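You operate a simulated robot arm through the tools that you are given. There is no shell and no other tool.

The job below is to be done with a simulated robot arm. You get a single attempt, and the scene is never put back.

TASK
Pack the scarf that the lid's card names and fasten the suitcase.
Fine: shut the lid and turn both catches level.

The check looks at the end state, three seconds after you hand in, the way a careful person would. Anything else that was tipped, shoved, dropped, spilled or broken makes it a failure. A push-on lid holds only when it is set on centred and level and pressed home; a screw cap is set on level and turned clockwise until tight.

THE ROBOT
A 6-joint arm with a two-finger gripper, fixed in place. Base frame: the origin is on the floor under the middle of its stand, x ahead of it, y to its left, z up; the work surface is at about z = 620. Readings come in mm, rad, newtons and seconds.
It reaches about 1637 mm from its shoulder. Its first joint turns from -2.897 to 2.897 rad. Payload 3.43 kg.
The TCP is the grasp point between the finger pads, 20 mm short of the fingertips. In the tool frame z runs along the fingers and y along their closing line. The gripper opens to 190 mm; its body begins 248 mm behind the TCP.
Orientation is that of the tool frame in the base frame, as a unit quaternion [x, y, z, w]. With the fingers straight down and closing along the base's y, the tool's x points along the base's -x, its y along +y and its z along -z.

THE INTERFACE
- The arm moves only by the tool servo_tool. Its argument "moves" is a list of rows, each a list of 3 entries, a list of its own where there are three numbers: the turn, a rotation vector about the tool's x, y, z in units of 180 degrees (1.0 is 180 degrees), then the shift along the tool's x, y, z in units of 300 mm (1.0 is 300 mm), then the closure, from 0 (fully open) to 1 (shut). In form: [[[rx, ry, rz], [dx, dy, dz], claw], ...]. A call has 1 to 20 rows; each row is the pose to reach, as a shift and turn from the pose commanded when the call began, along the tool's axes at that moment. A call with a number of a shift or a turn outside -1 to 1 is refused whole. Rows are played at 5 a second. More than 50 mm and 0.15 rad between two rows, or a gripper value outside its range, and nothing of the call is played. Where a pose cannot be reached the arm comes as near as it can. A force on the tool above 40 N (or 10 N above the force at the start of the call, whichever is more), or a blocked arm, ends the call early, and 0.2 s more pass. Each finger travels about 45 mm/s and halts on what it meets, pressing with about 26 N; the grip force reading is that of the motor and also rises with nothing between the fingers. The clock runs only during rows and for 0.2 s after the last one: add rows that repeat a pose to give the fingers time. The reply holds the time, the measured pose of the TCP, the force on the tool along the base axes, the opening and the grip force, in the units named above and with some noise, with the torque about the TCP (base axes, N m) and any sound that the robot's microphone picked up, and new pictures: "views" is both (left out), scene, wrist or none.
- Cameras (640 x 400 px; columns grow to the right, rows downward): "scene" is fixed at [400.6, -499.7, 1380.2]; the picture's right is [0.37, -0.93, 0.00], its down [-0.76, -0.31, -0.57] and it looks along [0.53, 0.21, -0.82] (base axes); focal length 219 px, centre (320, 200). "wrist" rides on the gripper at [70, -8, -288] in the tool frame; the picture's right is [0.12, 0.99, 0.00], its down [-0.96, 0.12, -0.25] and it looks along [-0.25, 0.03, 0.97] (tool axes); focal length 261 px, centre (320, 200). There is no depth. A picture from a camera that has moved, and an enlarged one, comes with that camera's place and axes in the base frame and with its lens.
- move_column(by): slides the trunk up (or, below 0, down) by that many mm; the arm rides with it, the base frame stays. It gives what a move gives, with no picture.
- zoom(camera, box): a new picture of the part [left, top, right, bottom] of that camera's present view, enlarged. It takes no simulated time.
- close_job(): hands the job in; it is judged then, once.

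Places have to be worked out from the pictures, the camera data and where the tool is seen. Open the gripper and draw the arm clear of the work before you hand the job in, unless the task says otherwise.

The tools are called after "Call:" as name(argument=value, ...) on one line, values as JSON. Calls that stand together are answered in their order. servo_tool: Moves the arm, as the interface text tells. Its arguments: {"type":"object","properties":{"moves":{"type":"array","items":{"type":"array"}},"views":{"type":"string","enum":["both","scene","wrist","none"]}},"required":["moves"]} The other tools are called the same way: move_column (by) moves the trunk up or down; zoom (camera, box) takes an enlarged picture of a part of a camera's view; close_job () hands the job in.

At the start:

```text
time: 0.0
ee_pos: [568.3, -443.9, 1189.2]
tool_rot: [0.0, 1.0, 0.0, 0.0]
ft_force: [-0.1, 0.4, 0.7]
ft_torque: [-0.03, 0.01, 0.0]
gripper_width: 190.0
grip_force: 0.1
trunk travel left (down, up): [-150.0, 90.0]
```

scene: 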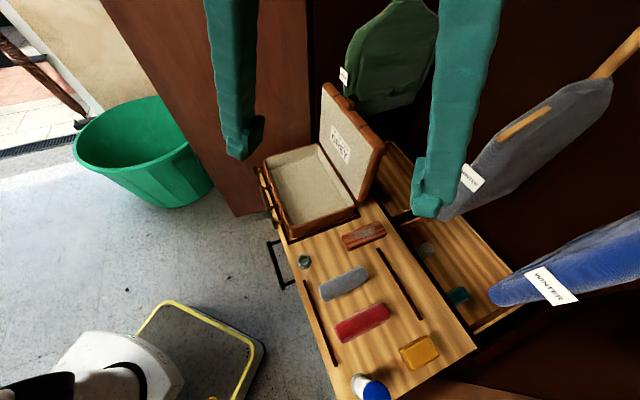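
wrist: 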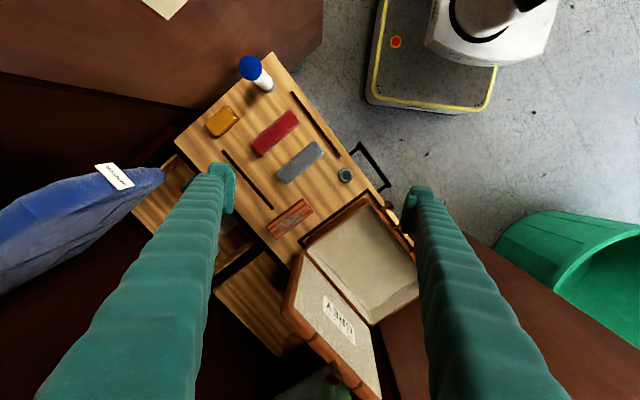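

I see a small suitcase with its lid open and a card reading "GREY", with rolled scarves on the work surface. I'll look closer at both views before moving.

Call:
zoom(camera="scene", box=[240, 70, 400, 240])

Call:
zoom(camera="scene", box=[280, 200, 480, 400])

Call:
zoom(camera="wrist", box=[200, 50, 420, 220])

Call:
zoom(camera="wrist", box=[270, 180, 450, 400])

```text
2.35 times, centred on (320, 155) of scene
camera zoom: at [400.6, -499.7, 1380.2], right [0.37, -0.93, 0.0], down [-0.76, -0.31, -0.57], along [0.53, 0.21, -0.82], focal length 515 px, centre (320, 306)
```

zoom: 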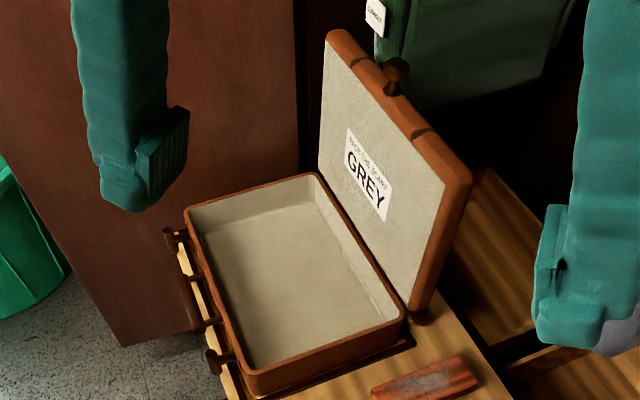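

```text
2.00 times, centred on (380, 300) of scene
camera zoom: at [400.6, -499.7, 1380.2], right [0.37, -0.93, 0.0], down [-0.76, -0.31, -0.57], along [0.53, 0.21, -0.82], focal length 438 px, centre (200, 0)
```

zoom: 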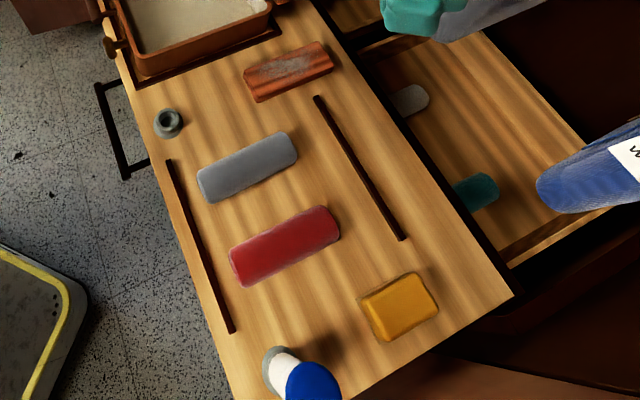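

```text
2.35 times, centred on (310, 135) of wrist
camera zoom: at [497.3, -451.6, 1477.2], right [-0.12, 0.99, 0.0], down [0.96, 0.12, 0.25], along [0.25, 0.03, -0.97], focal length 613 px, centre (344, 353)
```

zoom: 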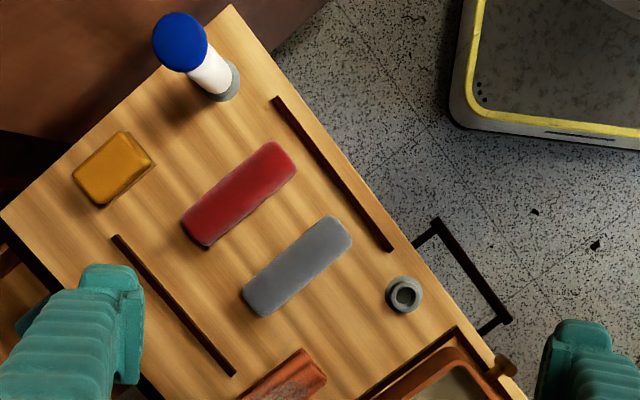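

```text
1.82 times, centred on (360, 290) of wrist
camera zoom: at [497.3, -451.6, 1477.2], right [-0.12, 0.99, 0.0], down [0.96, 0.12, 0.25], along [0.25, 0.03, -0.97], focal length 474 px, centre (247, 36)
```

zoom: 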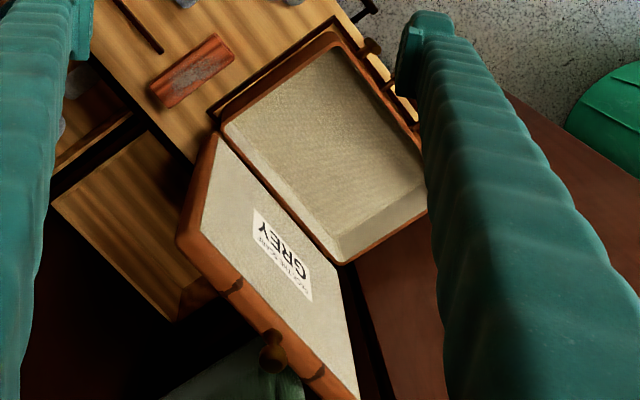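

The card says "GREY"; triangulating both views puts the grey roll at about (597, -504, 640), and the case is about 380 x 265 mm with its front facing (-0.7, 0.7). I'll zoom in tighter on the card, catches and small items before moving.

Call:
zoom(camera="scene", box=[320, 120, 360, 170])

Call:
zoom(camera="scene", box=[245, 155, 305, 245])

Call:
zoom(camera="scene", box=[310, 70, 390, 130])

Call:
zoom(camera="scene", box=[380, 200, 500, 330])

Call:
zoom(camera="wrist", box=[330, 160, 430, 240])

```text
8.00 times, centred on (340, 145) of scene
camera zoom: at [400.6, -499.7, 1380.2], right [0.37, -0.93, 0.0], down [-0.76, -0.31, -0.57], along [0.53, 0.21, -0.82], focal length 1752 px, centre (160, 640)
```

zoom: 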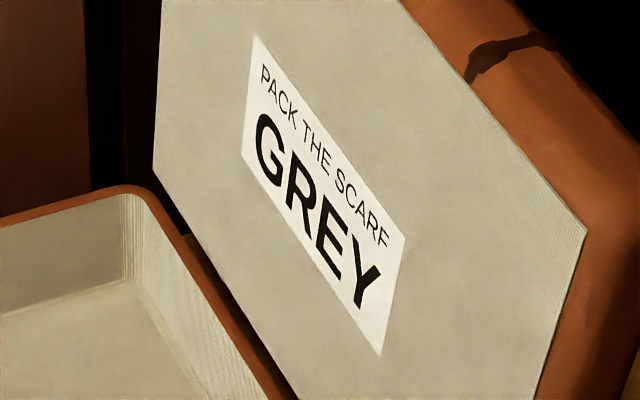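

```text
4.44 times, centred on (275, 200) of scene
camera zoom: at [400.6, -499.7, 1380.2], right [0.37, -0.93, 0.0], down [-0.76, -0.31, -0.57], along [0.53, 0.21, -0.82], focal length 973 px, centre (520, 200)
```

zoom: 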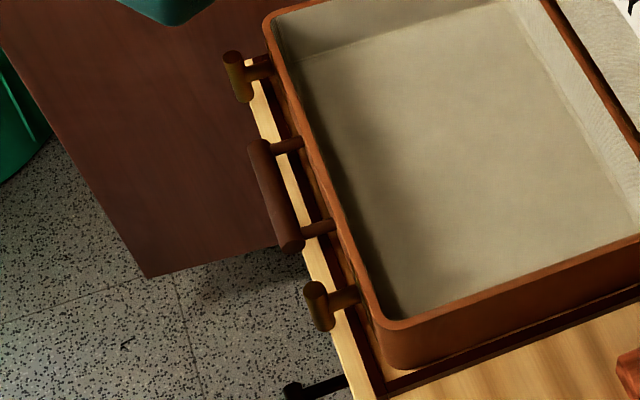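

```text
6.67 times, centred on (350, 100) of scene
camera zoom: at [400.6, -499.7, 1380.2], right [0.37, -0.93, 0.0], down [-0.76, -0.31, -0.57], along [0.53, 0.21, -0.82], focal length 1460 px, centre (120, 867)
```

zoom: 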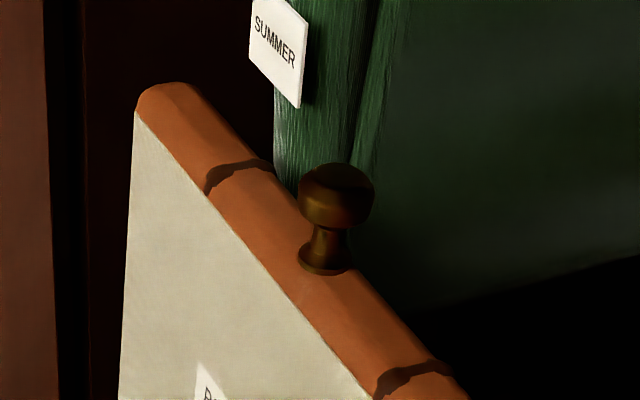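

```text
3.08 times, centred on (440, 265) of scene
camera zoom: at [400.6, -499.7, 1380.2], right [0.37, -0.93, 0.0], down [-0.76, -0.31, -0.57], along [0.53, 0.21, -0.82], focal length 674 px, centre (-49, 0)
```

zoom: 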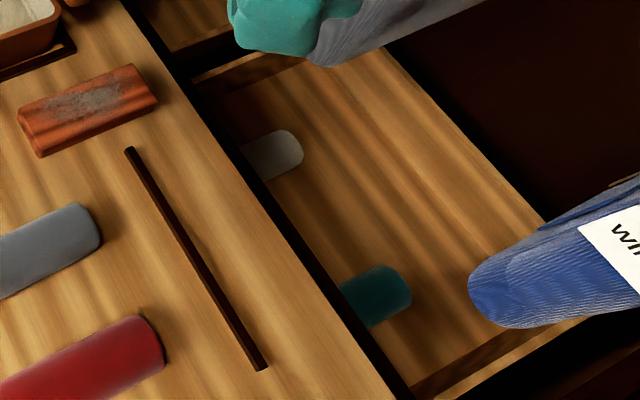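

```text
5.00 times, centred on (380, 200) of wrist
camera zoom: at [497.3, -451.6, 1477.2], right [-0.12, 0.99, 0.0], down [0.96, 0.12, 0.25], along [0.25, 0.03, -0.97], focal length 1303 px, centre (20, 200)
```

zoom: 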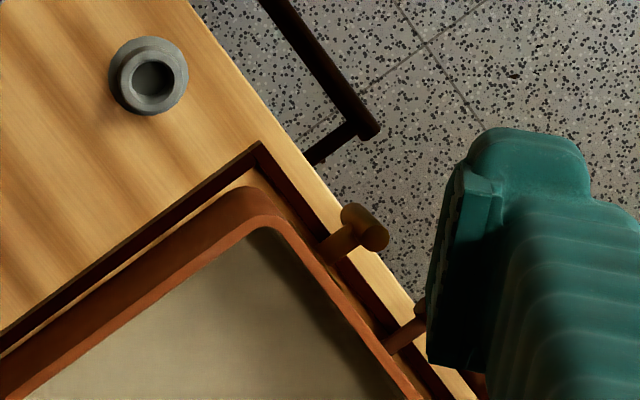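

The card reads "PACK THE SCARF GREY". The case sits in a dark frame on the tray, with two vertical T-catches on its front. I'll turn the tool 45° so the fingers close across the grey roll, then come down above it at about (598, -505).

Call:
servo_tool(moves=[[[0, 0, 0.0417], [-0.017, -0.034, 0.08], 0.2], [[0, 0, 0.0833], [-0.033, -0.068, 0.18], 0.4], [[0, 0, 0.125], [-0.05, -0.102, 0.28], 0.5], [[0, 0, 0.1667], [-0.066, -0.136, 0.38], 0.5], [[0, 0, 0.2083], [-0.083, -0.17, 0.48], 0.5], [[0, 0, 0.25], [-0.1, -0.203, 0.6], 0.5], [[0, 0, 0.25], [-0.1, -0.203, 0.7], 0.5], [[0, 0, 0.25], [-0.1, -0.203, 0.8], 0.5], [[0, 0, 0.25], [-0.1, -0.203, 0.9], 0.5], [[0, 0, 0.25], [-0.1, -0.203, 0.9], 0.5]], views="both")

```text
time: 2.2
ee_pos: [599.1, -505.0, 919.7]
tool_rot: [0.382, 0.924, 0.0, 0.0]
ft_force: [-0.5, -0.5, -0.8]
ft_torque: [0.0, 0.04, 0.0]
gripper_width: 94.7
grip_force: 0.0
trunk travel left (down, up): [-150.0, 90.0]
camera wrist: at [543.1, -461.5, 1206.8], right [0.62, 0.79, 0.0], down [0.76, -0.6, 0.25], along [0.19, -0.15, -0.97], focal length 261 px, centre (320, 200)
```

scene: 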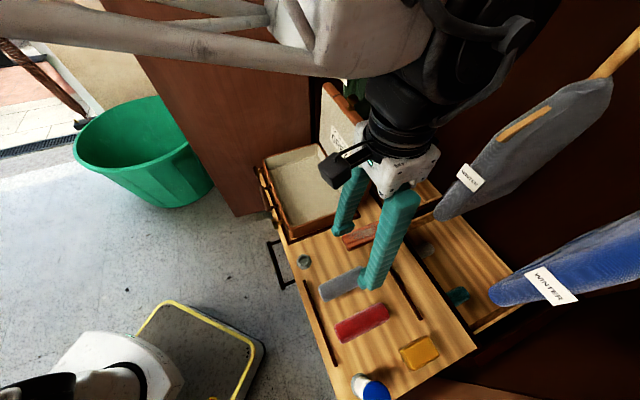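
wrist: 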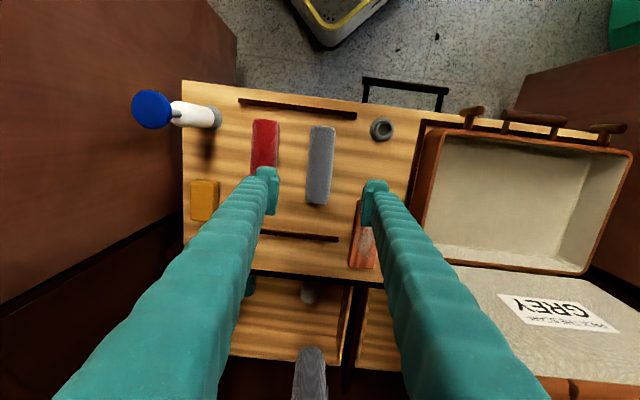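

The view is aligned with the tray now and the grey roll sits between the fingers. I'll zoom in to refine its centre and check the clearance to the red roll.

Call:
zoom(camera="wrist", box=[230, 90, 430, 215])

Call:
zoom(camera="wrist", box=[420, 80, 640, 220])

Call:
zoom(camera="wrist", box=[230, 220, 380, 320])

Call:
zoom(camera="scene", box=[290, 130, 450, 330])

```text
3.20 times, centred on (330, 152) of wrist
camera zoom: at [543.1, -461.5, 1206.8], right [0.62, 0.79, 0.0], down [0.76, -0.6, 0.25], along [0.19, -0.15, -0.97], focal length 834 px, centre (288, 352)
```

zoom: 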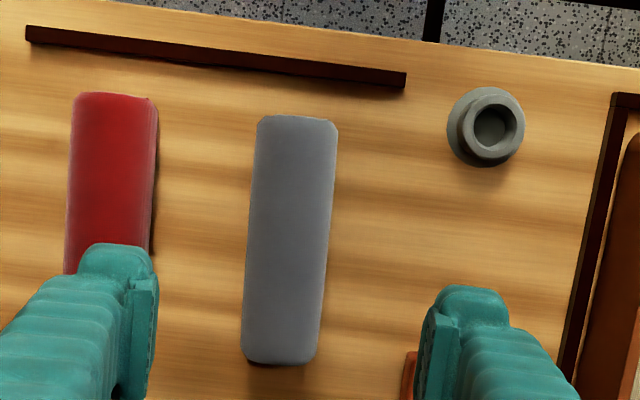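

```text
2.86 times, centred on (530, 150) of wrist
camera zoom: at [543.1, -461.5, 1206.8], right [0.62, 0.79, 0.0], down [0.76, -0.6, 0.25], along [0.19, -0.15, -0.97], focal length 745 px, centre (-280, 343)
```

zoom: 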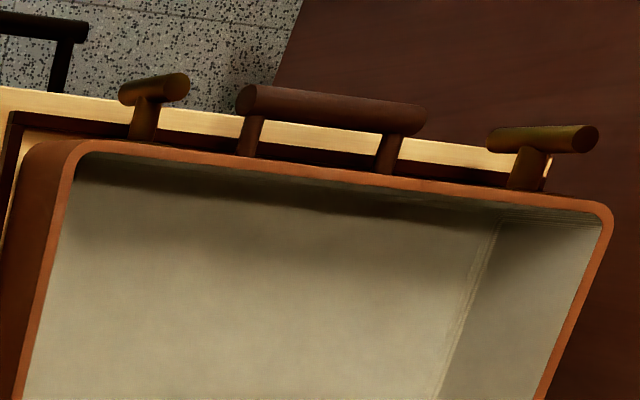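

```text
4.00 times, centred on (305, 270) of wrist
camera zoom: at [543.1, -461.5, 1206.8], right [0.62, 0.79, 0.0], down [0.76, -0.6, 0.25], along [0.19, -0.15, -0.97], focal length 1043 px, centre (380, -80)
```

zoom: 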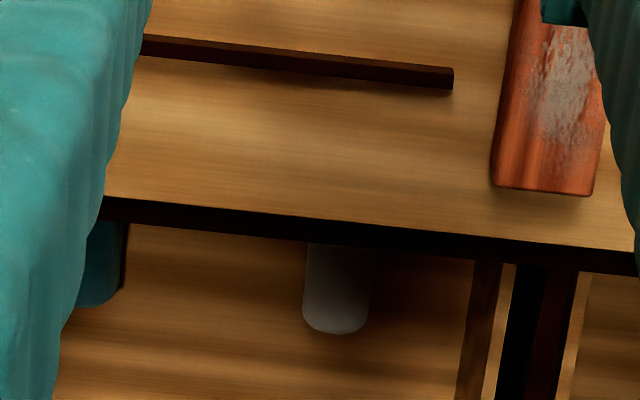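

```text
2.00 times, centred on (370, 230) of scene
camera zoom: at [400.6, -499.7, 1380.2], right [0.37, -0.93, 0.0], down [-0.76, -0.31, -0.57], along [0.53, 0.21, -0.82], focal length 438 px, centre (220, 140)
```

zoom: 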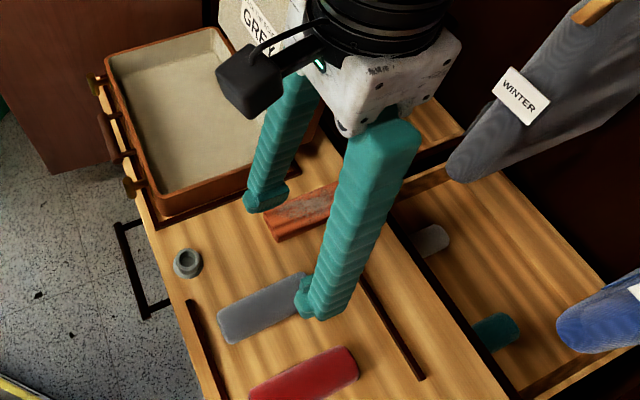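

The drawer holds a white and a teal roll, so the one on the tray is the only grey scarf. I'll narrow the opening to about 76 mm so the fingers clear the red roll, and descend to just above the grey one.

Call:
servo_tool(moves=[[[0, 0, 0], [0.01, 0, 0.1], 0.6], [[0, 0, 0], [0.013, 0, 0.23], 0.6], [[0, 0, 0], [0.013, 0, 0.36], 0.6], [[0, 0, 0], [0.013, 0, 0.49], 0.6], [[0, 0, 0], [0.013, 0, 0.6], 0.6], [[0, 0, 0], [0.013, 0, 0.68], 0.6], [[0, 0, 0], [0.013, 0, 0.68], 0.6]], views="both")

```text
time: 3.8
ee_pos: [594.6, -501.4, 714.8]
tool_rot: [0.382, 0.924, 0.0, 0.0]
ft_force: [-0.1, 0.3, 0.2]
ft_torque: [0.02, -0.02, 0.02]
gripper_width: 76.4
grip_force: 0.1
trunk travel left (down, up): [-150.0, 90.0]
camera wrist: at [538.7, -457.2, 1001.8], right [0.62, 0.79, 0.0], down [0.76, -0.6, 0.25], along [0.19, -0.15, -0.97], focal length 261 px, centre (320, 200)
```

scene: 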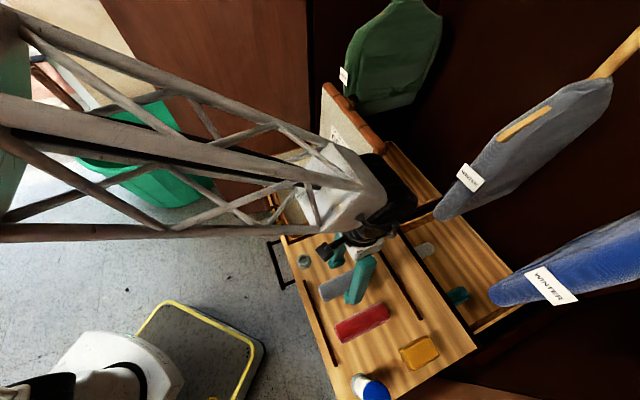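
wrist: 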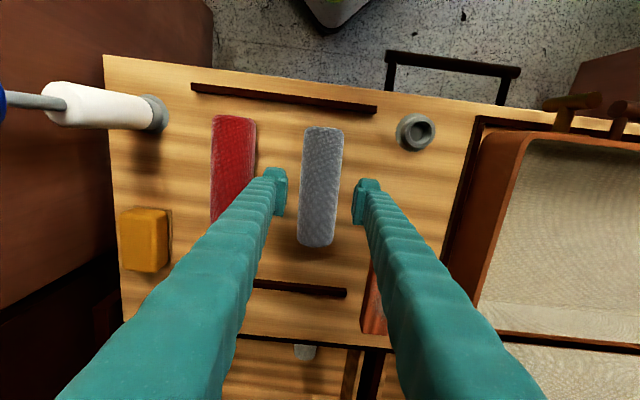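

The roll lies centred between the fingers with room beside the red one. I'll lower to about z = 645 and close.

Call:
servo_tool(moves=[[[0, 0, 0], [0, 0, 0.1], 0.6], [[0, 0, 0], [0, 0, 0.18], 0.6], [[0, 0, 0], [0, 0, 0.23], 0.6], [[0, 0, 0], [0, 0, 0.23], 0.6], [[0, 0, 0], [0, 0, 0.23], 0.75], [[0, 0, 0], [0, 0, 0.23], 0.85], [[0, 0, 0], [0, 0, 0.23], 0.85], [[0, 0, 0], [0, 0, 0.23], 0.85], [[0, 0, 0], [0, 0, 0.23], 0.85]], views="both")

```text
time: 5.8
ee_pos: [593.8, -503.6, 645.7]
tool_rot: [0.382, 0.924, 0.0, 0.0]
ft_force: [0.2, 0.1, -1.1]
ft_torque: [0.0, 0.03, 0.0]
gripper_width: 53.4
grip_force: 26.2
trunk travel left (down, up): [-150.0, 90.0]
camera wrist: at [538.4, -457.9, 933.7], right [0.62, 0.79, 0.0], down [0.76, -0.6, 0.25], along [0.19, -0.15, -0.97], focal length 261 px, centre (320, 200)
```

scene: 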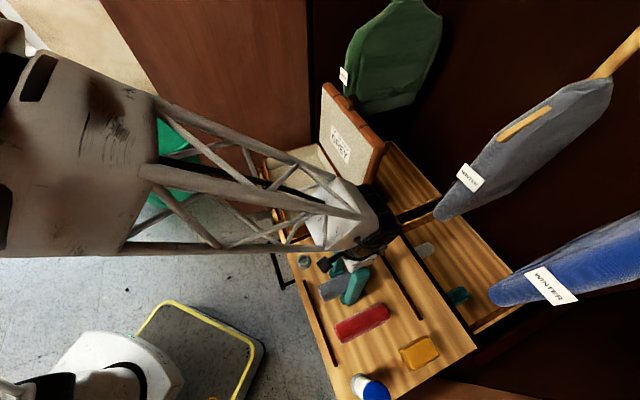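
wrist: 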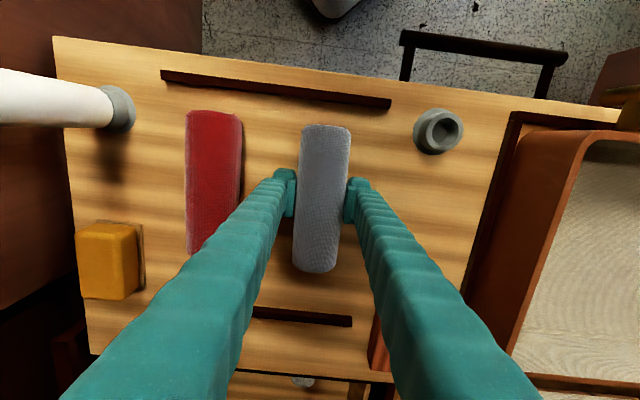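

The roll is held at 53 mm width with about 26 N. I'll lift it clear and carry it along the tray's axis toward the case, whose centre I place at about (916, -226).

Call:
servo_tool(moves=[[[0, 0, 0], [0, 0, -0.06], 0.85], [[0, 0, 0], [0, 0, -0.18], 0.85], [[0, 0, 0], [0, 0, -0.31], 0.85], [[0, 0, 0], [0, 0, -0.44], 0.85], [[0, 0, 0], [0, 0, -0.52], 0.85], [[0, 0, 0], [-0.01, 0.1, -0.52], 0.85], [[0, 0, 0], [-0.02, 0.24, -0.52], 0.85], [[0, 0, 0], [-0.03, 0.38, -0.52], 0.85], [[0, 0, 0], [-0.04, 0.52, -0.52], 0.85], [[0, 0, 0], [-0.05, 0.66, -0.52], 0.85], [[0, 0, 0], [-0.05, 0.8, -0.52], 0.85], [[0, 0, 0], [-0.05, 0.92, -0.52], 0.85], [[0, 0, 0], [-0.05, 0.98, -0.52], 0.85]], views="both")

```text
time: 8.6
ee_pos: [812.7, -304.0, 802.2]
tool_rot: [0.383, 0.924, 0.0, 0.0]
ft_force: [-1.0, 0.2, -0.7]
ft_torque: [0.01, -0.03, 0.02]
gripper_width: 53.1
grip_force: 25.7
trunk travel left (down, up): [-150.0, 90.0]
camera wrist: at [757.0, -259.8, 1090.6], right [0.62, 0.79, 0.0], down [0.76, -0.6, 0.25], along [0.19, -0.15, -0.97], focal length 261 px, centre (320, 200)
```

scene: 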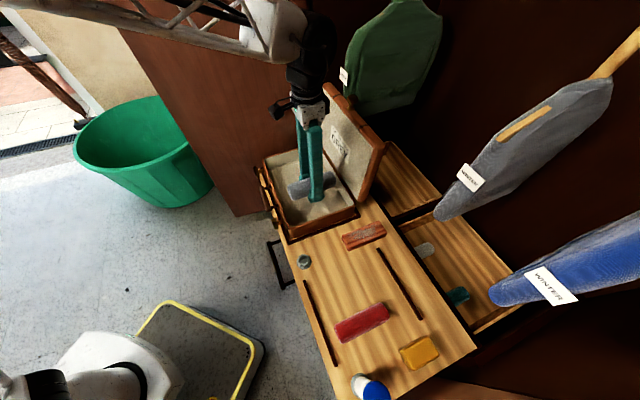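
wrist: 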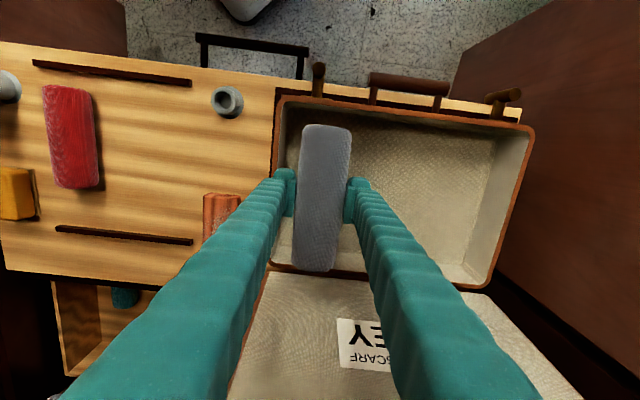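

Refined from this view, the case spans about p = 673–945 across and q = 287–678 along, so the tool should go another 123 mm along before lowering. I'll lower in stages, watching the force.

Call:
servo_tool(moves=[[[0, 0, 0], [0, 0.12, 0], 0.85], [[0, 0, 0], [0, 0.26, 0], 0.85], [[0, 0, 0], [0, 0.38, 0], 0.85], [[0, 0, 0], [0, 0.41, 0], 0.85], [[0, 0, 0], [0, 0.41, 0.08], 0.85], [[0, 0, 0], [0, 0.41, 0.2], 0.85], [[0, 0, 0], [0, 0.41, 0.32], 0.85], [[0, 0, 0], [0, 0.41, 0.42], 0.85], [[0, 0, 0], [0, 0.41, 0.45], 0.85], [[0, 0, 0], [0, 0.41, 0.45], 0.85]], views="both")

```text
time: 10.8
ee_pos: [899.8, -218.3, 667.7]
tool_rot: [0.382, 0.924, 0.0, 0.0]
ft_force: [-0.5, 0.3, -1.5]
ft_torque: [0.01, 0.03, -0.01]
gripper_width: 52.8
grip_force: 26.2
trunk travel left (down, up): [-150.0, 90.0]
camera wrist: at [844.5, -172.7, 953.9], right [0.62, 0.79, 0.0], down [0.76, -0.6, 0.25], along [0.19, -0.15, -0.97], focal length 261 px, centre (320, 200)
```

scene: 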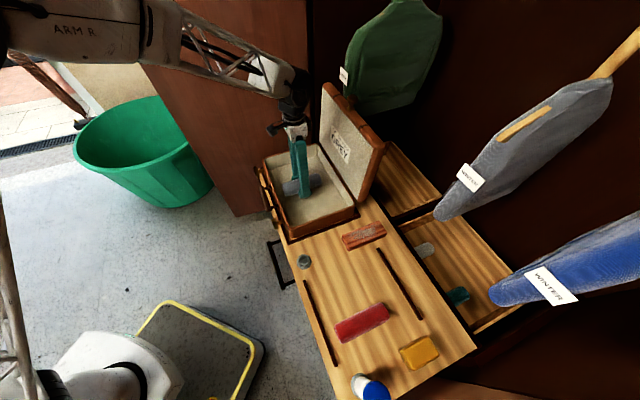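
wrist: 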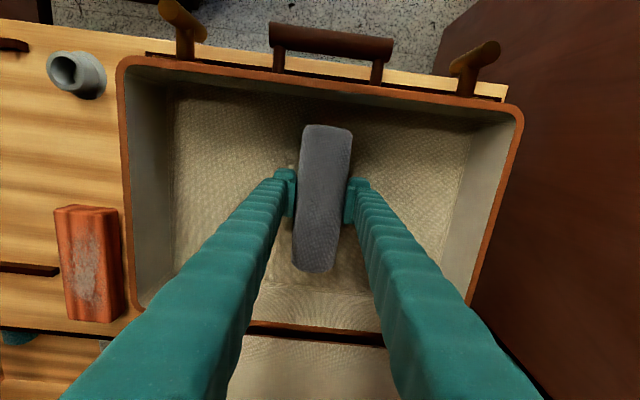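

The scarf is inside the rim, centred, with its underside at about z = 642. I'll lower in small steps and look for contact force.

Call:
servo_tool(moves=[[[0, 0, 0], [0, 0, 0.013], 0.85], [[0, 0, 0], [0, 0, 0.027], 0.85], [[0, 0, 0], [0, 0, 0.033], 0.85], [[0, 0, 0], [0, 0, 0.033], 0.85]], views="none")

Call:
zoom(camera="wrist", box=[240, 100, 400, 290])

```text
time: 11.8
ee_pos: [899.7, -217.0, 657.5]
tool_rot: [0.383, 0.924, 0.0, 0.0]
ft_force: [-0.1, 0.8, -1.8]
ft_torque: [0.03, -0.03, 0.0]
gripper_width: 53.0
grip_force: 25.6
trunk travel left (down, up): [-150.0, 90.0]
```

```text
2.11 times, centred on (320, 195) of wrist
camera zoom: at [844.8, -172.6, 944.8], right [0.62, 0.79, 0.0], down [0.76, -0.6, 0.25], along [0.19, -0.15, -0.97], focal length 549 px, centre (320, 210)
```

zoom: 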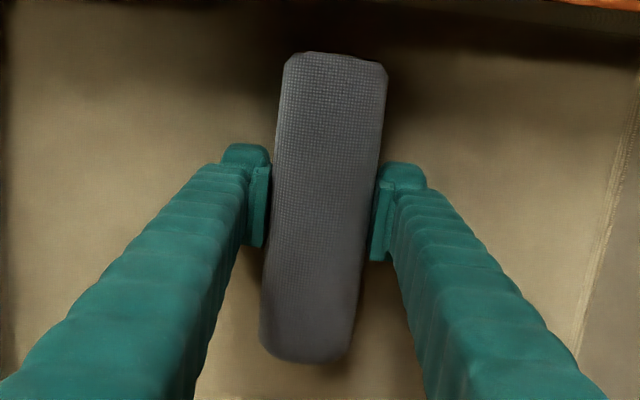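

No contact yet (force just the scarf's weight), so I continue down in finer steps.

Call:
servo_tool(moves=[[[0, 0, 0], [0, 0, 0.007], 0.85], [[0, 0, 0], [0, 0, 0.013], 0.85], [[0, 0, 0], [0, 0, 0.013], 0.85]], views="none")

```text
time: 12.6
ee_pos: [899.9, -216.7, 655.2]
tool_rot: [0.383, 0.924, 0.0, 0.0]
ft_force: [-0.1, -0.6, 6.6]
ft_torque: [-0.01, 0.08, 0.08]
gripper_width: 53.1
grip_force: 25.7
trunk travel left (down, up): [-150.0, 90.0]
```

The force rose to +6.6 N at z = 655, so the scarf is resting on the case floor. I'll open the fingers and rise straight up.

Call:
servo_tool(moves=[[[0, 0, 0], [0, 0, -0.003], 0.75], [[0, 0, 0], [0, 0, -0.003], 0.6], [[0, 0, 0], [0, 0, -0.003], 0.55], [[0, 0, 0], [0, 0, -0.003], 0.55], [[0, 0, 0], [0, 0, -0.003], 0.55], [[0, 0, 0], [0, 0, -0.1], 0.55], [[0, 0, 0], [0, 0, -0.22], 0.55], [[0, 0, 0], [0, 0, -0.35], 0.55], [[0, 0, 0], [0, 0, -0.48], 0.55], [[0, 0, 0], [0, 0, -0.5], 0.55]], views="both")

```text
time: 14.8
ee_pos: [900.4, -217.2, 805.1]
tool_rot: [0.383, 0.924, 0.0, 0.0]
ft_force: [-0.5, -0.3, 0.3]
ft_torque: [0.0, -0.01, -0.01]
gripper_width: 85.3
grip_force: 0.1
trunk travel left (down, up): [-150.0, 90.0]
camera wrist: at [845.4, -172.7, 1091.6], right [0.62, 0.79, 0.0], down [0.76, -0.6, 0.25], along [0.19, -0.15, -0.97], focal length 261 px, centre (320, 200)
```

scene: 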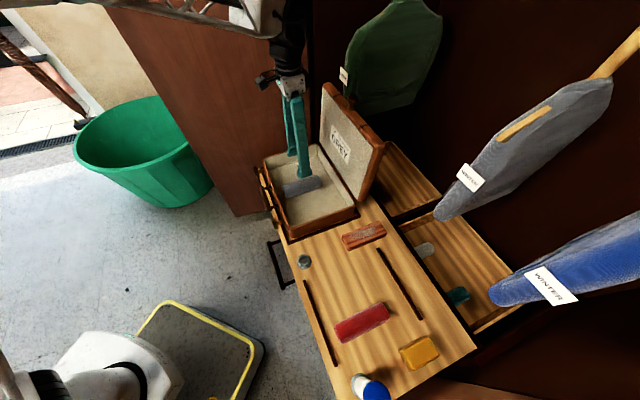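
wrist: 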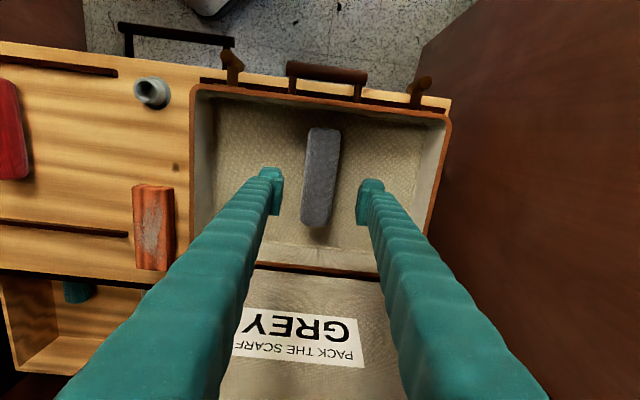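

The scarf lies flat in the case. Now I'll look at the catches and the lid edge from here.

Call:
zoom(camera="wrist", box=[180, 40, 320, 130])

Call:
zoom(camera="wrist", box=[330, 50, 470, 140])

Call:
zoom(camera="scene", box=[240, 70, 400, 240])

```text
4.44 times, centred on (250, 85) of wrist
camera zoom: at [845.4, -172.7, 1091.6], right [0.62, 0.79, 0.0], down [0.76, -0.6, 0.25], along [0.19, -0.15, -0.97], focal length 1158 px, centre (631, 711)
```

zoom: 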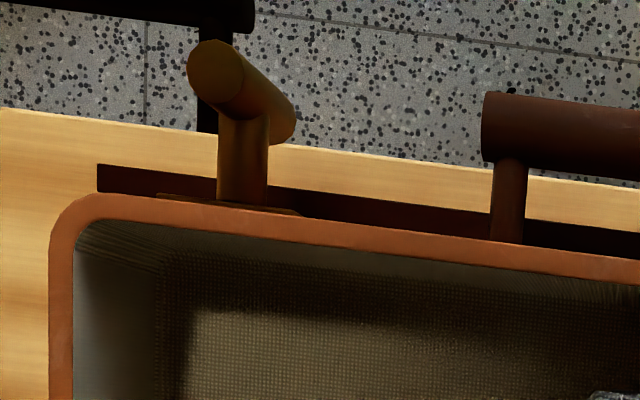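

```text
4.44 times, centred on (400, 95) of wrist
camera zoom: at [845.4, -172.7, 1091.6], right [0.62, 0.79, 0.0], down [0.76, -0.6, 0.25], along [0.19, -0.15, -0.97], focal length 1158 px, centre (-36, 667)
```

zoom: 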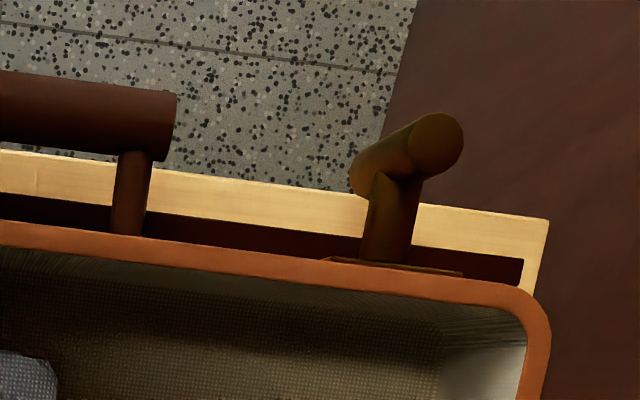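

```text
2.35 times, centred on (320, 155) of scene
camera zoom: at [400.6, -499.7, 1380.2], right [0.37, -0.93, 0.0], down [-0.76, -0.31, -0.57], along [0.53, 0.21, -0.82], focal length 515 px, centre (320, 306)
```

zoom: 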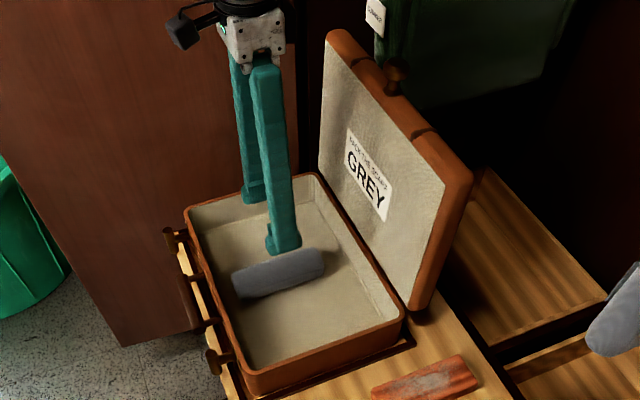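

Scarf is in place. The lid stands about vertical with a knob on its top edge at roughly p≈985, z≈1000, and the green coat hangs close behind, so I'll approach from the front with the tool tilted 45°. First I rise and tilt to look at the knob.

Call:
servo_tool(moves=[[[0, 0, 0], [0, 0, -0.12], 0.55], [[0, 0, 0], [0, 0, -0.25], 0.6], [[0, 0, 0], [0, 0, -0.38], 0.6], [[0, -0.03, 0], [-0.01, 0, -0.5], 0.6], [[0, -0.07, 0], [-0.03, 0, -0.6], 0.6], [[0, -0.11, 0], [-0.06, 0, -0.7], 0.6], [[0, -0.15, 0], [-0.09, 0, -0.8], 0.6], [[0, -0.19, 0], [-0.12, 0, -0.88], 0.6], [[0, -0.225, 0], [-0.16, 0, -0.95], 0.6], [[0, -0.25, 0], [-0.18, 0, -0.97], 0.6], [[0, -0.25, 0], [-0.18, 0, -0.97], 0.6]], views="both")

```text
time: 17.2
ee_pos: [939.4, -256.6, 1096.1]
tool_rot: [0.354, 0.853, -0.147, 0.354]
ft_force: [0.2, -0.2, -0.5]
ft_torque: [-0.01, 0.04, -0.03]
gripper_width: 75.8
grip_force: 0.1
trunk travel left (down, up): [-150.0, 90.0]
camera wrist: at [753.7, -82.6, 1249.0], right [0.64, 0.76, -0.08], down [0.44, -0.28, 0.86], along [0.63, -0.59, -0.51], focal length 261 px, centre (320, 200)
```

scene: 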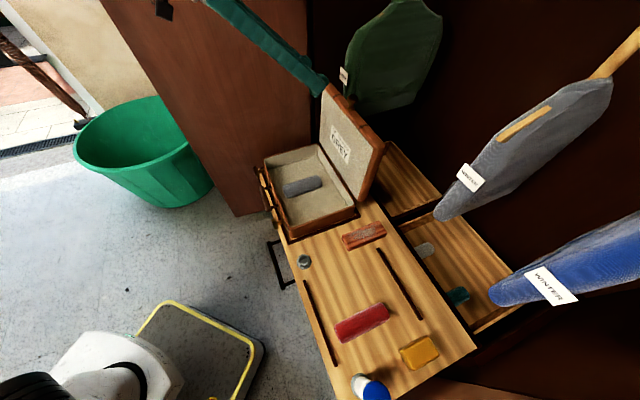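
wrist: 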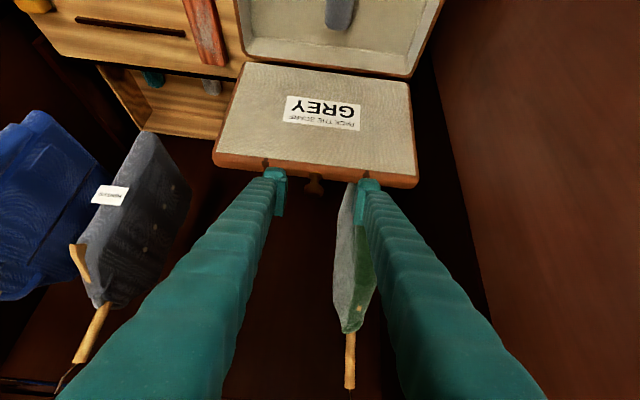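

The knob shows clearly between the fingers, with the green coat beyond it. I'll zoom in to pin the knob, lid edge and coat positions.

Call:
zoom(camera="wrist", box=[260, 130, 400, 220])

Call:
zoom(camera="wrist", box=[200, 20, 450, 200])

Call:
zoom(camera="scene", box=[250, 50, 420, 170])

```text
4.44 times, centred on (330, 175) of wrist
camera zoom: at [753.7, -82.6, 1249.0], right [0.64, 0.76, -0.08], down [0.44, -0.28, 0.86], along [0.63, -0.59, -0.51], focal length 1158 px, centre (276, 311)
```

zoom: 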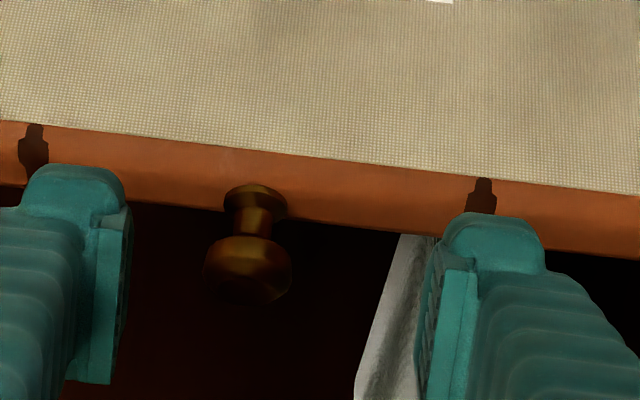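

```text
2.22 times, centred on (325, 110) of wrist
camera zoom: at [753.7, -82.6, 1249.0], right [0.64, 0.76, -0.08], down [0.44, -0.28, 0.86], along [0.63, -0.59, -0.51], focal length 579 px, centre (309, 400)
```

zoom: 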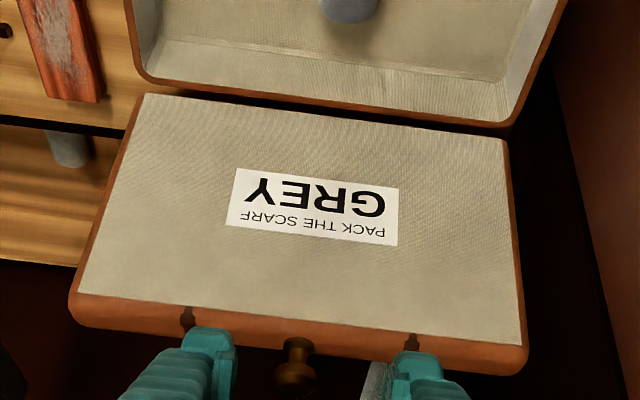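

```text
3.33 times, centred on (335, 110) of scene
camera zoom: at [400.6, -499.7, 1380.2], right [0.37, -0.93, 0.0], down [-0.76, -0.31, -0.57], along [0.53, 0.21, -0.82], focal length 730 px, centre (270, 500)
```

zoom: 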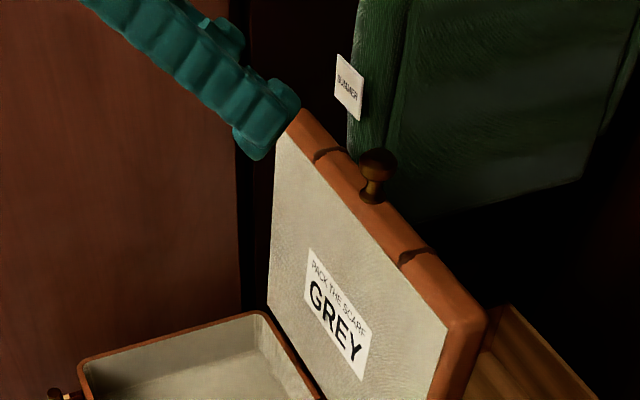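

The head of the knob triangulates to about (1026, -355.5, 1005), 35 mm across, and the rim/hinge height comes out near z = 697. I need to be sure the right finger clears the green coat, so I'll look closer at it.

Call:
zoom(camera="wrist", box=[300, 170, 420, 400])

Call:
zoom(camera="scene", box=[330, 0, 450, 120])

```text
1.74 times, centred on (360, 285) of wrist
camera zoom: at [753.7, -82.6, 1249.0], right [0.64, 0.76, -0.08], down [0.44, -0.28, 0.86], along [0.63, -0.59, -0.51], focal length 453 px, centre (250, 52)
```

zoom: 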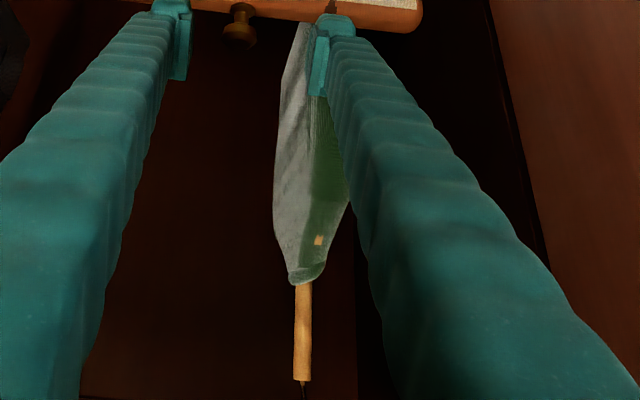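

```text
3.33 times, centred on (390, 60) of scene
camera zoom: at [400.6, -499.7, 1380.2], right [0.37, -0.93, 0.0], down [-0.76, -0.31, -0.57], along [0.53, 0.21, -0.82], focal length 730 px, centre (87, 667)
```

zoom: 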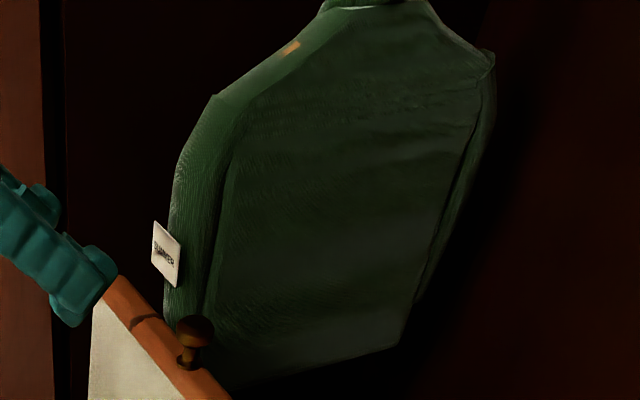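

The coat's front edge is around p≈1034, q≈555–605 with its label near p≈998, while the knob is at q≈474, so narrow-open fingers clear it. I'll move to a standoff along the tilted axis and check.

Call:
servo_tool(moves=[[[0, 0, 0], [-0.03, -0.01, 0.03], 0.64], [[0, 0, 0], [-0.07, -0.02, 0.1], 0.66], [[0, 0, 0], [-0.0953, -0.0283, 0.2], 0.66], [[0, 0, 0], [-0.0953, -0.0283, 0.3], 0.66], [[0, 0, 0], [-0.0953, -0.0283, 0.3], 0.66]], views="both")

Call:
zoom(camera="wrist", box=[250, 130, 390, 230])

Call:
zoom(camera="scene", box=[290, 50, 410, 130])

```text
time: 18.4
ee_pos: [992.2, -321.6, 1050.6]
tool_rot: [0.354, 0.853, -0.146, 0.353]
ft_force: [-0.9, 0.5, 0.2]
ft_torque: [0.02, 0.0, -0.04]
gripper_width: 64.7
grip_force: 0.1
trunk travel left (down, up): [-150.0, 90.0]
camera wrist: at [807.7, -148.8, 1204.7], right [0.64, 0.76, -0.08], down [0.44, -0.28, 0.86], along [0.63, -0.59, -0.51], focal length 261 px, centre (320, 200)
```

scene: 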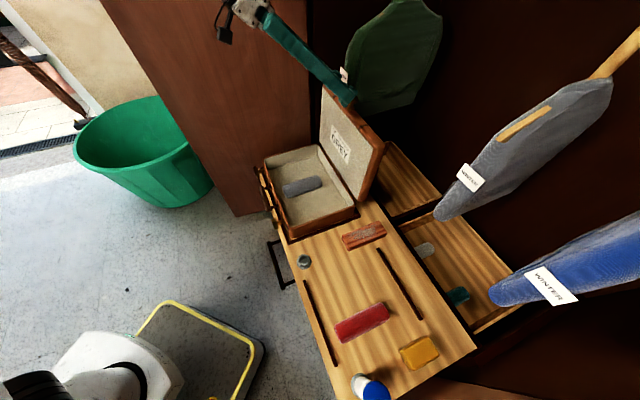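
wrist: 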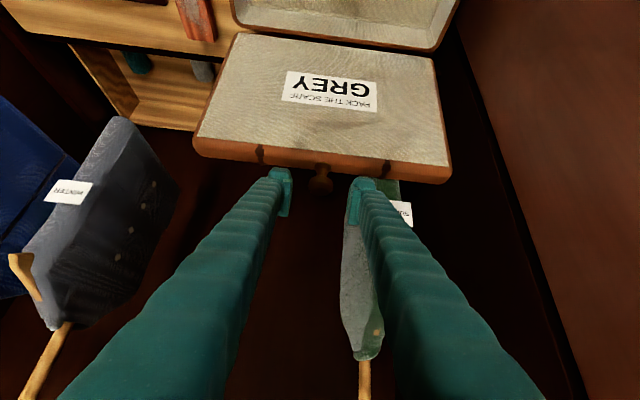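

```text
4.00 times, centred on (320, 180) of wrist
camera zoom: at [807.7, -148.8, 1204.7], right [0.64, 0.76, -0.08], down [0.44, -0.28, 0.86], along [0.63, -0.59, -0.51], focal length 1043 px, centre (320, 280)
```

zoom: 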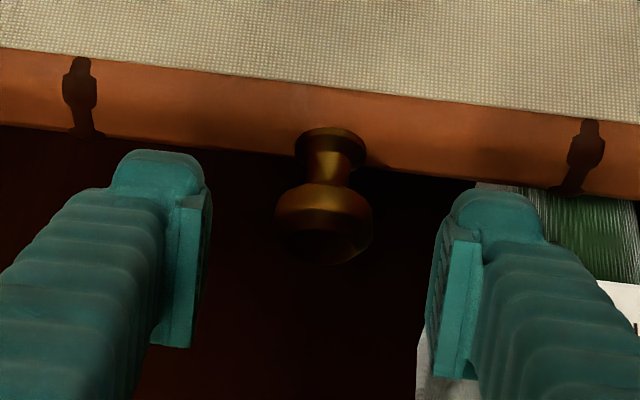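

```text
5.00 times, centred on (350, 90) of scene
camera zoom: at [400.6, -499.7, 1380.2], right [0.37, -0.93, 0.0], down [-0.76, -0.31, -0.57], along [0.53, 0.21, -0.82], focal length 1095 px, centre (170, 750)
```

zoom: 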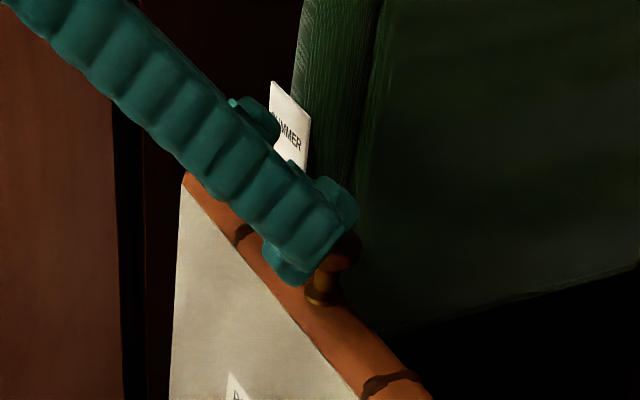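

The knob is re-measured at (1027, -355, 1005), and the coat label sits at q≈599, well clear of the right finger. I'll advance about 56 mm along the tool axis so the pads straddle the knob head.

Call:
servo_tool(moves=[[[0, 0, 0], [-0.003, 0.002, 0.08], 0.66], [[0, 0, 0], [-0.006, 0.003, 0.15], 0.66], [[0, 0, 0], [-0.007, 0.003, 0.188], 0.66], [[0, 0, 0], [-0.007, 0.003, 0.188], 0.66]], views="both")

Call:
zoom(camera="wrist", box=[250, 130, 390, 230])

Call:
zoom(camera="scene", box=[290, 50, 410, 130])

```text
time: 19.4
ee_pos: [1022.0, -348.6, 1012.9]
tool_rot: [0.354, 0.854, -0.147, 0.353]
ft_force: [0.9, -0.2, -0.3]
ft_torque: [-0.02, -0.05, 0.01]
gripper_width: 64.6
grip_force: 0.0
trunk travel left (down, up): [-150.0, 90.0]
camera wrist: at [837.4, -176.2, 1165.7], right [0.64, 0.76, -0.08], down [0.44, -0.28, 0.86], along [0.63, -0.59, -0.51], focal length 261 px, centre (320, 200)
```

scene: 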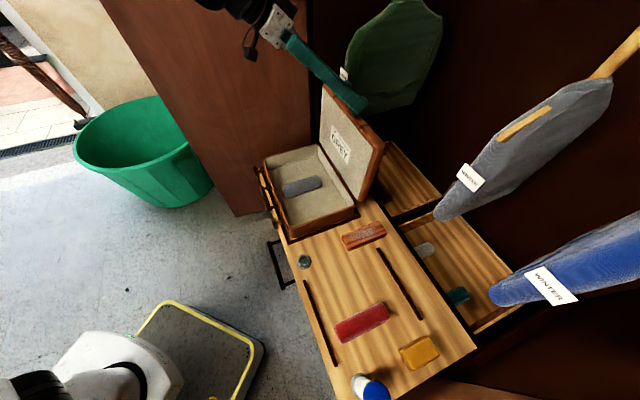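
wrist: 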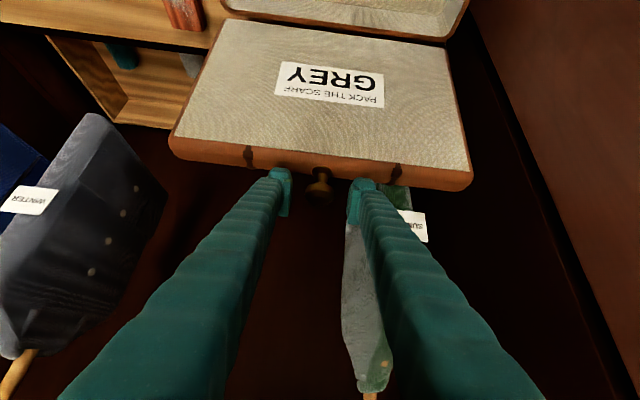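

```text
4.00 times, centred on (320, 180) of wrist
camera zoom: at [837.4, -176.2, 1165.7], right [0.64, 0.76, -0.08], down [0.44, -0.28, 0.86], along [0.63, -0.59, -0.51], focal length 1043 px, centre (320, 280)
```

zoom: 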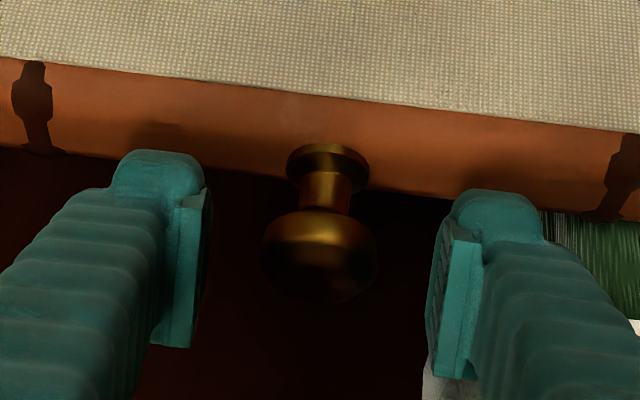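

```text
5.00 times, centred on (350, 90) of scene
camera zoom: at [400.6, -499.7, 1380.2], right [0.37, -0.93, 0.0], down [-0.76, -0.31, -0.57], along [0.53, 0.21, -0.82], focal length 1095 px, centre (170, 750)
```

zoom: 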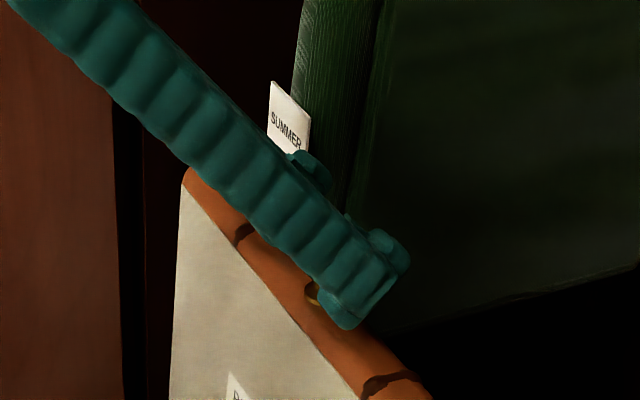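

The knob head lies centred between the pads. I'll close on it.

Call:
servo_tool(moves=[[[0, 0, 0], [0, 0, 0], 0.75], [[0, 0, 0], [0, 0, 0], 0.85], [[0, 0, 0], [0, 0, 0], 0.9], [[0, 0, 0], [0, 0, 0], 0.9], [[0, 0, 0], [0, 0, 0], 0.9]], views="wrist")

```text
time: 20.6
ee_pos: [1020.5, -349.9, 1011.2]
tool_rot: [0.353, 0.854, -0.146, 0.354]
ft_force: [-1.6, -3.1, -0.2]
ft_torque: [-0.03, 0.02, -0.06]
gripper_width: 35.1
grip_force: 26.2
trunk travel left (down, up): [-150.0, 90.0]
camera wrist: at [837.2, -176.5, 1165.7], right [0.64, 0.76, -0.08], down [0.44, -0.28, 0.86], along [0.63, -0.59, -0.51], focal length 261 px, centre (320, 200)
```

wrist: 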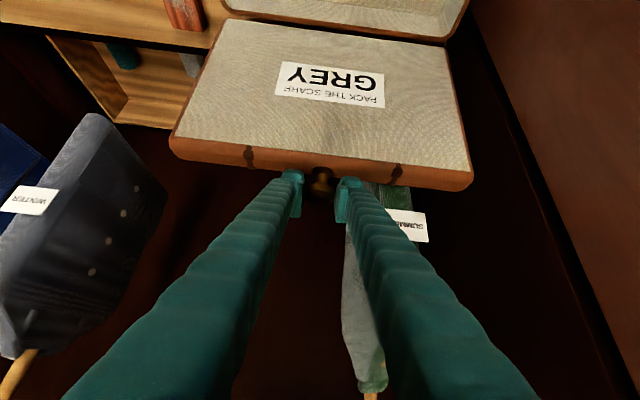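

The knob is held at 35 mm. I'll swing it along an arc about the hinge (about p = 940, z = 699, radius 308 mm), in a first short piece to check the forces.

Call:
servo_tool(moves=[[[0, 0, 0], [0.0309, 0, -0.0375], 0.9], [[0, 0, 0], [0.0672, 0, -0.0771], 0.9], [[0, 0, 0], [0.1058, 0, -0.1148], 0.9], [[0, 0, 0], [0.1461, 0, -0.1504], 0.9], [[0, 0, 0], [0.1881, 0, -0.1838], 0.9], [[0, 0, 0], [0.2319, 0, -0.2149], 0.9], [[0, 0, 0], [0.2319, 0, -0.2149], 0.9]], views="both")

```text
time: 22.2
ee_pos: [954.8, -281.1, 1008.4]
tool_rot: [0.353, 0.854, -0.147, 0.354]
ft_force: [0.0, 0.8, 4.3]
ft_torque: [-0.02, 0.04, 0.02]
gripper_width: 35.0
grip_force: 25.9
trunk travel left (down, up): [-150.0, 90.0]
camera wrist: at [769.4, -109.0, 1162.4], right [0.64, 0.76, -0.08], down [0.44, -0.28, 0.86], along [0.63, -0.59, -0.51], focal length 261 px, centre (320, 200)
```

scene: 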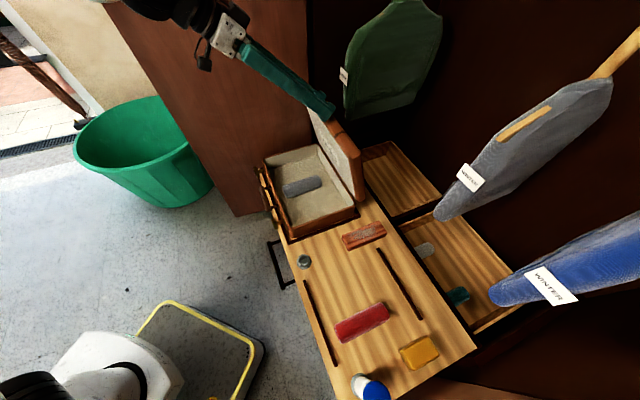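
wrist: 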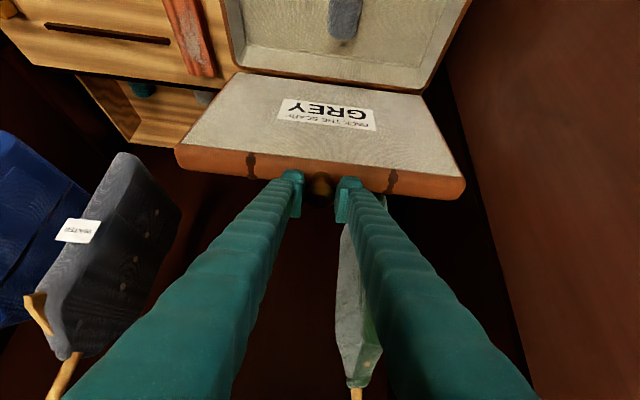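

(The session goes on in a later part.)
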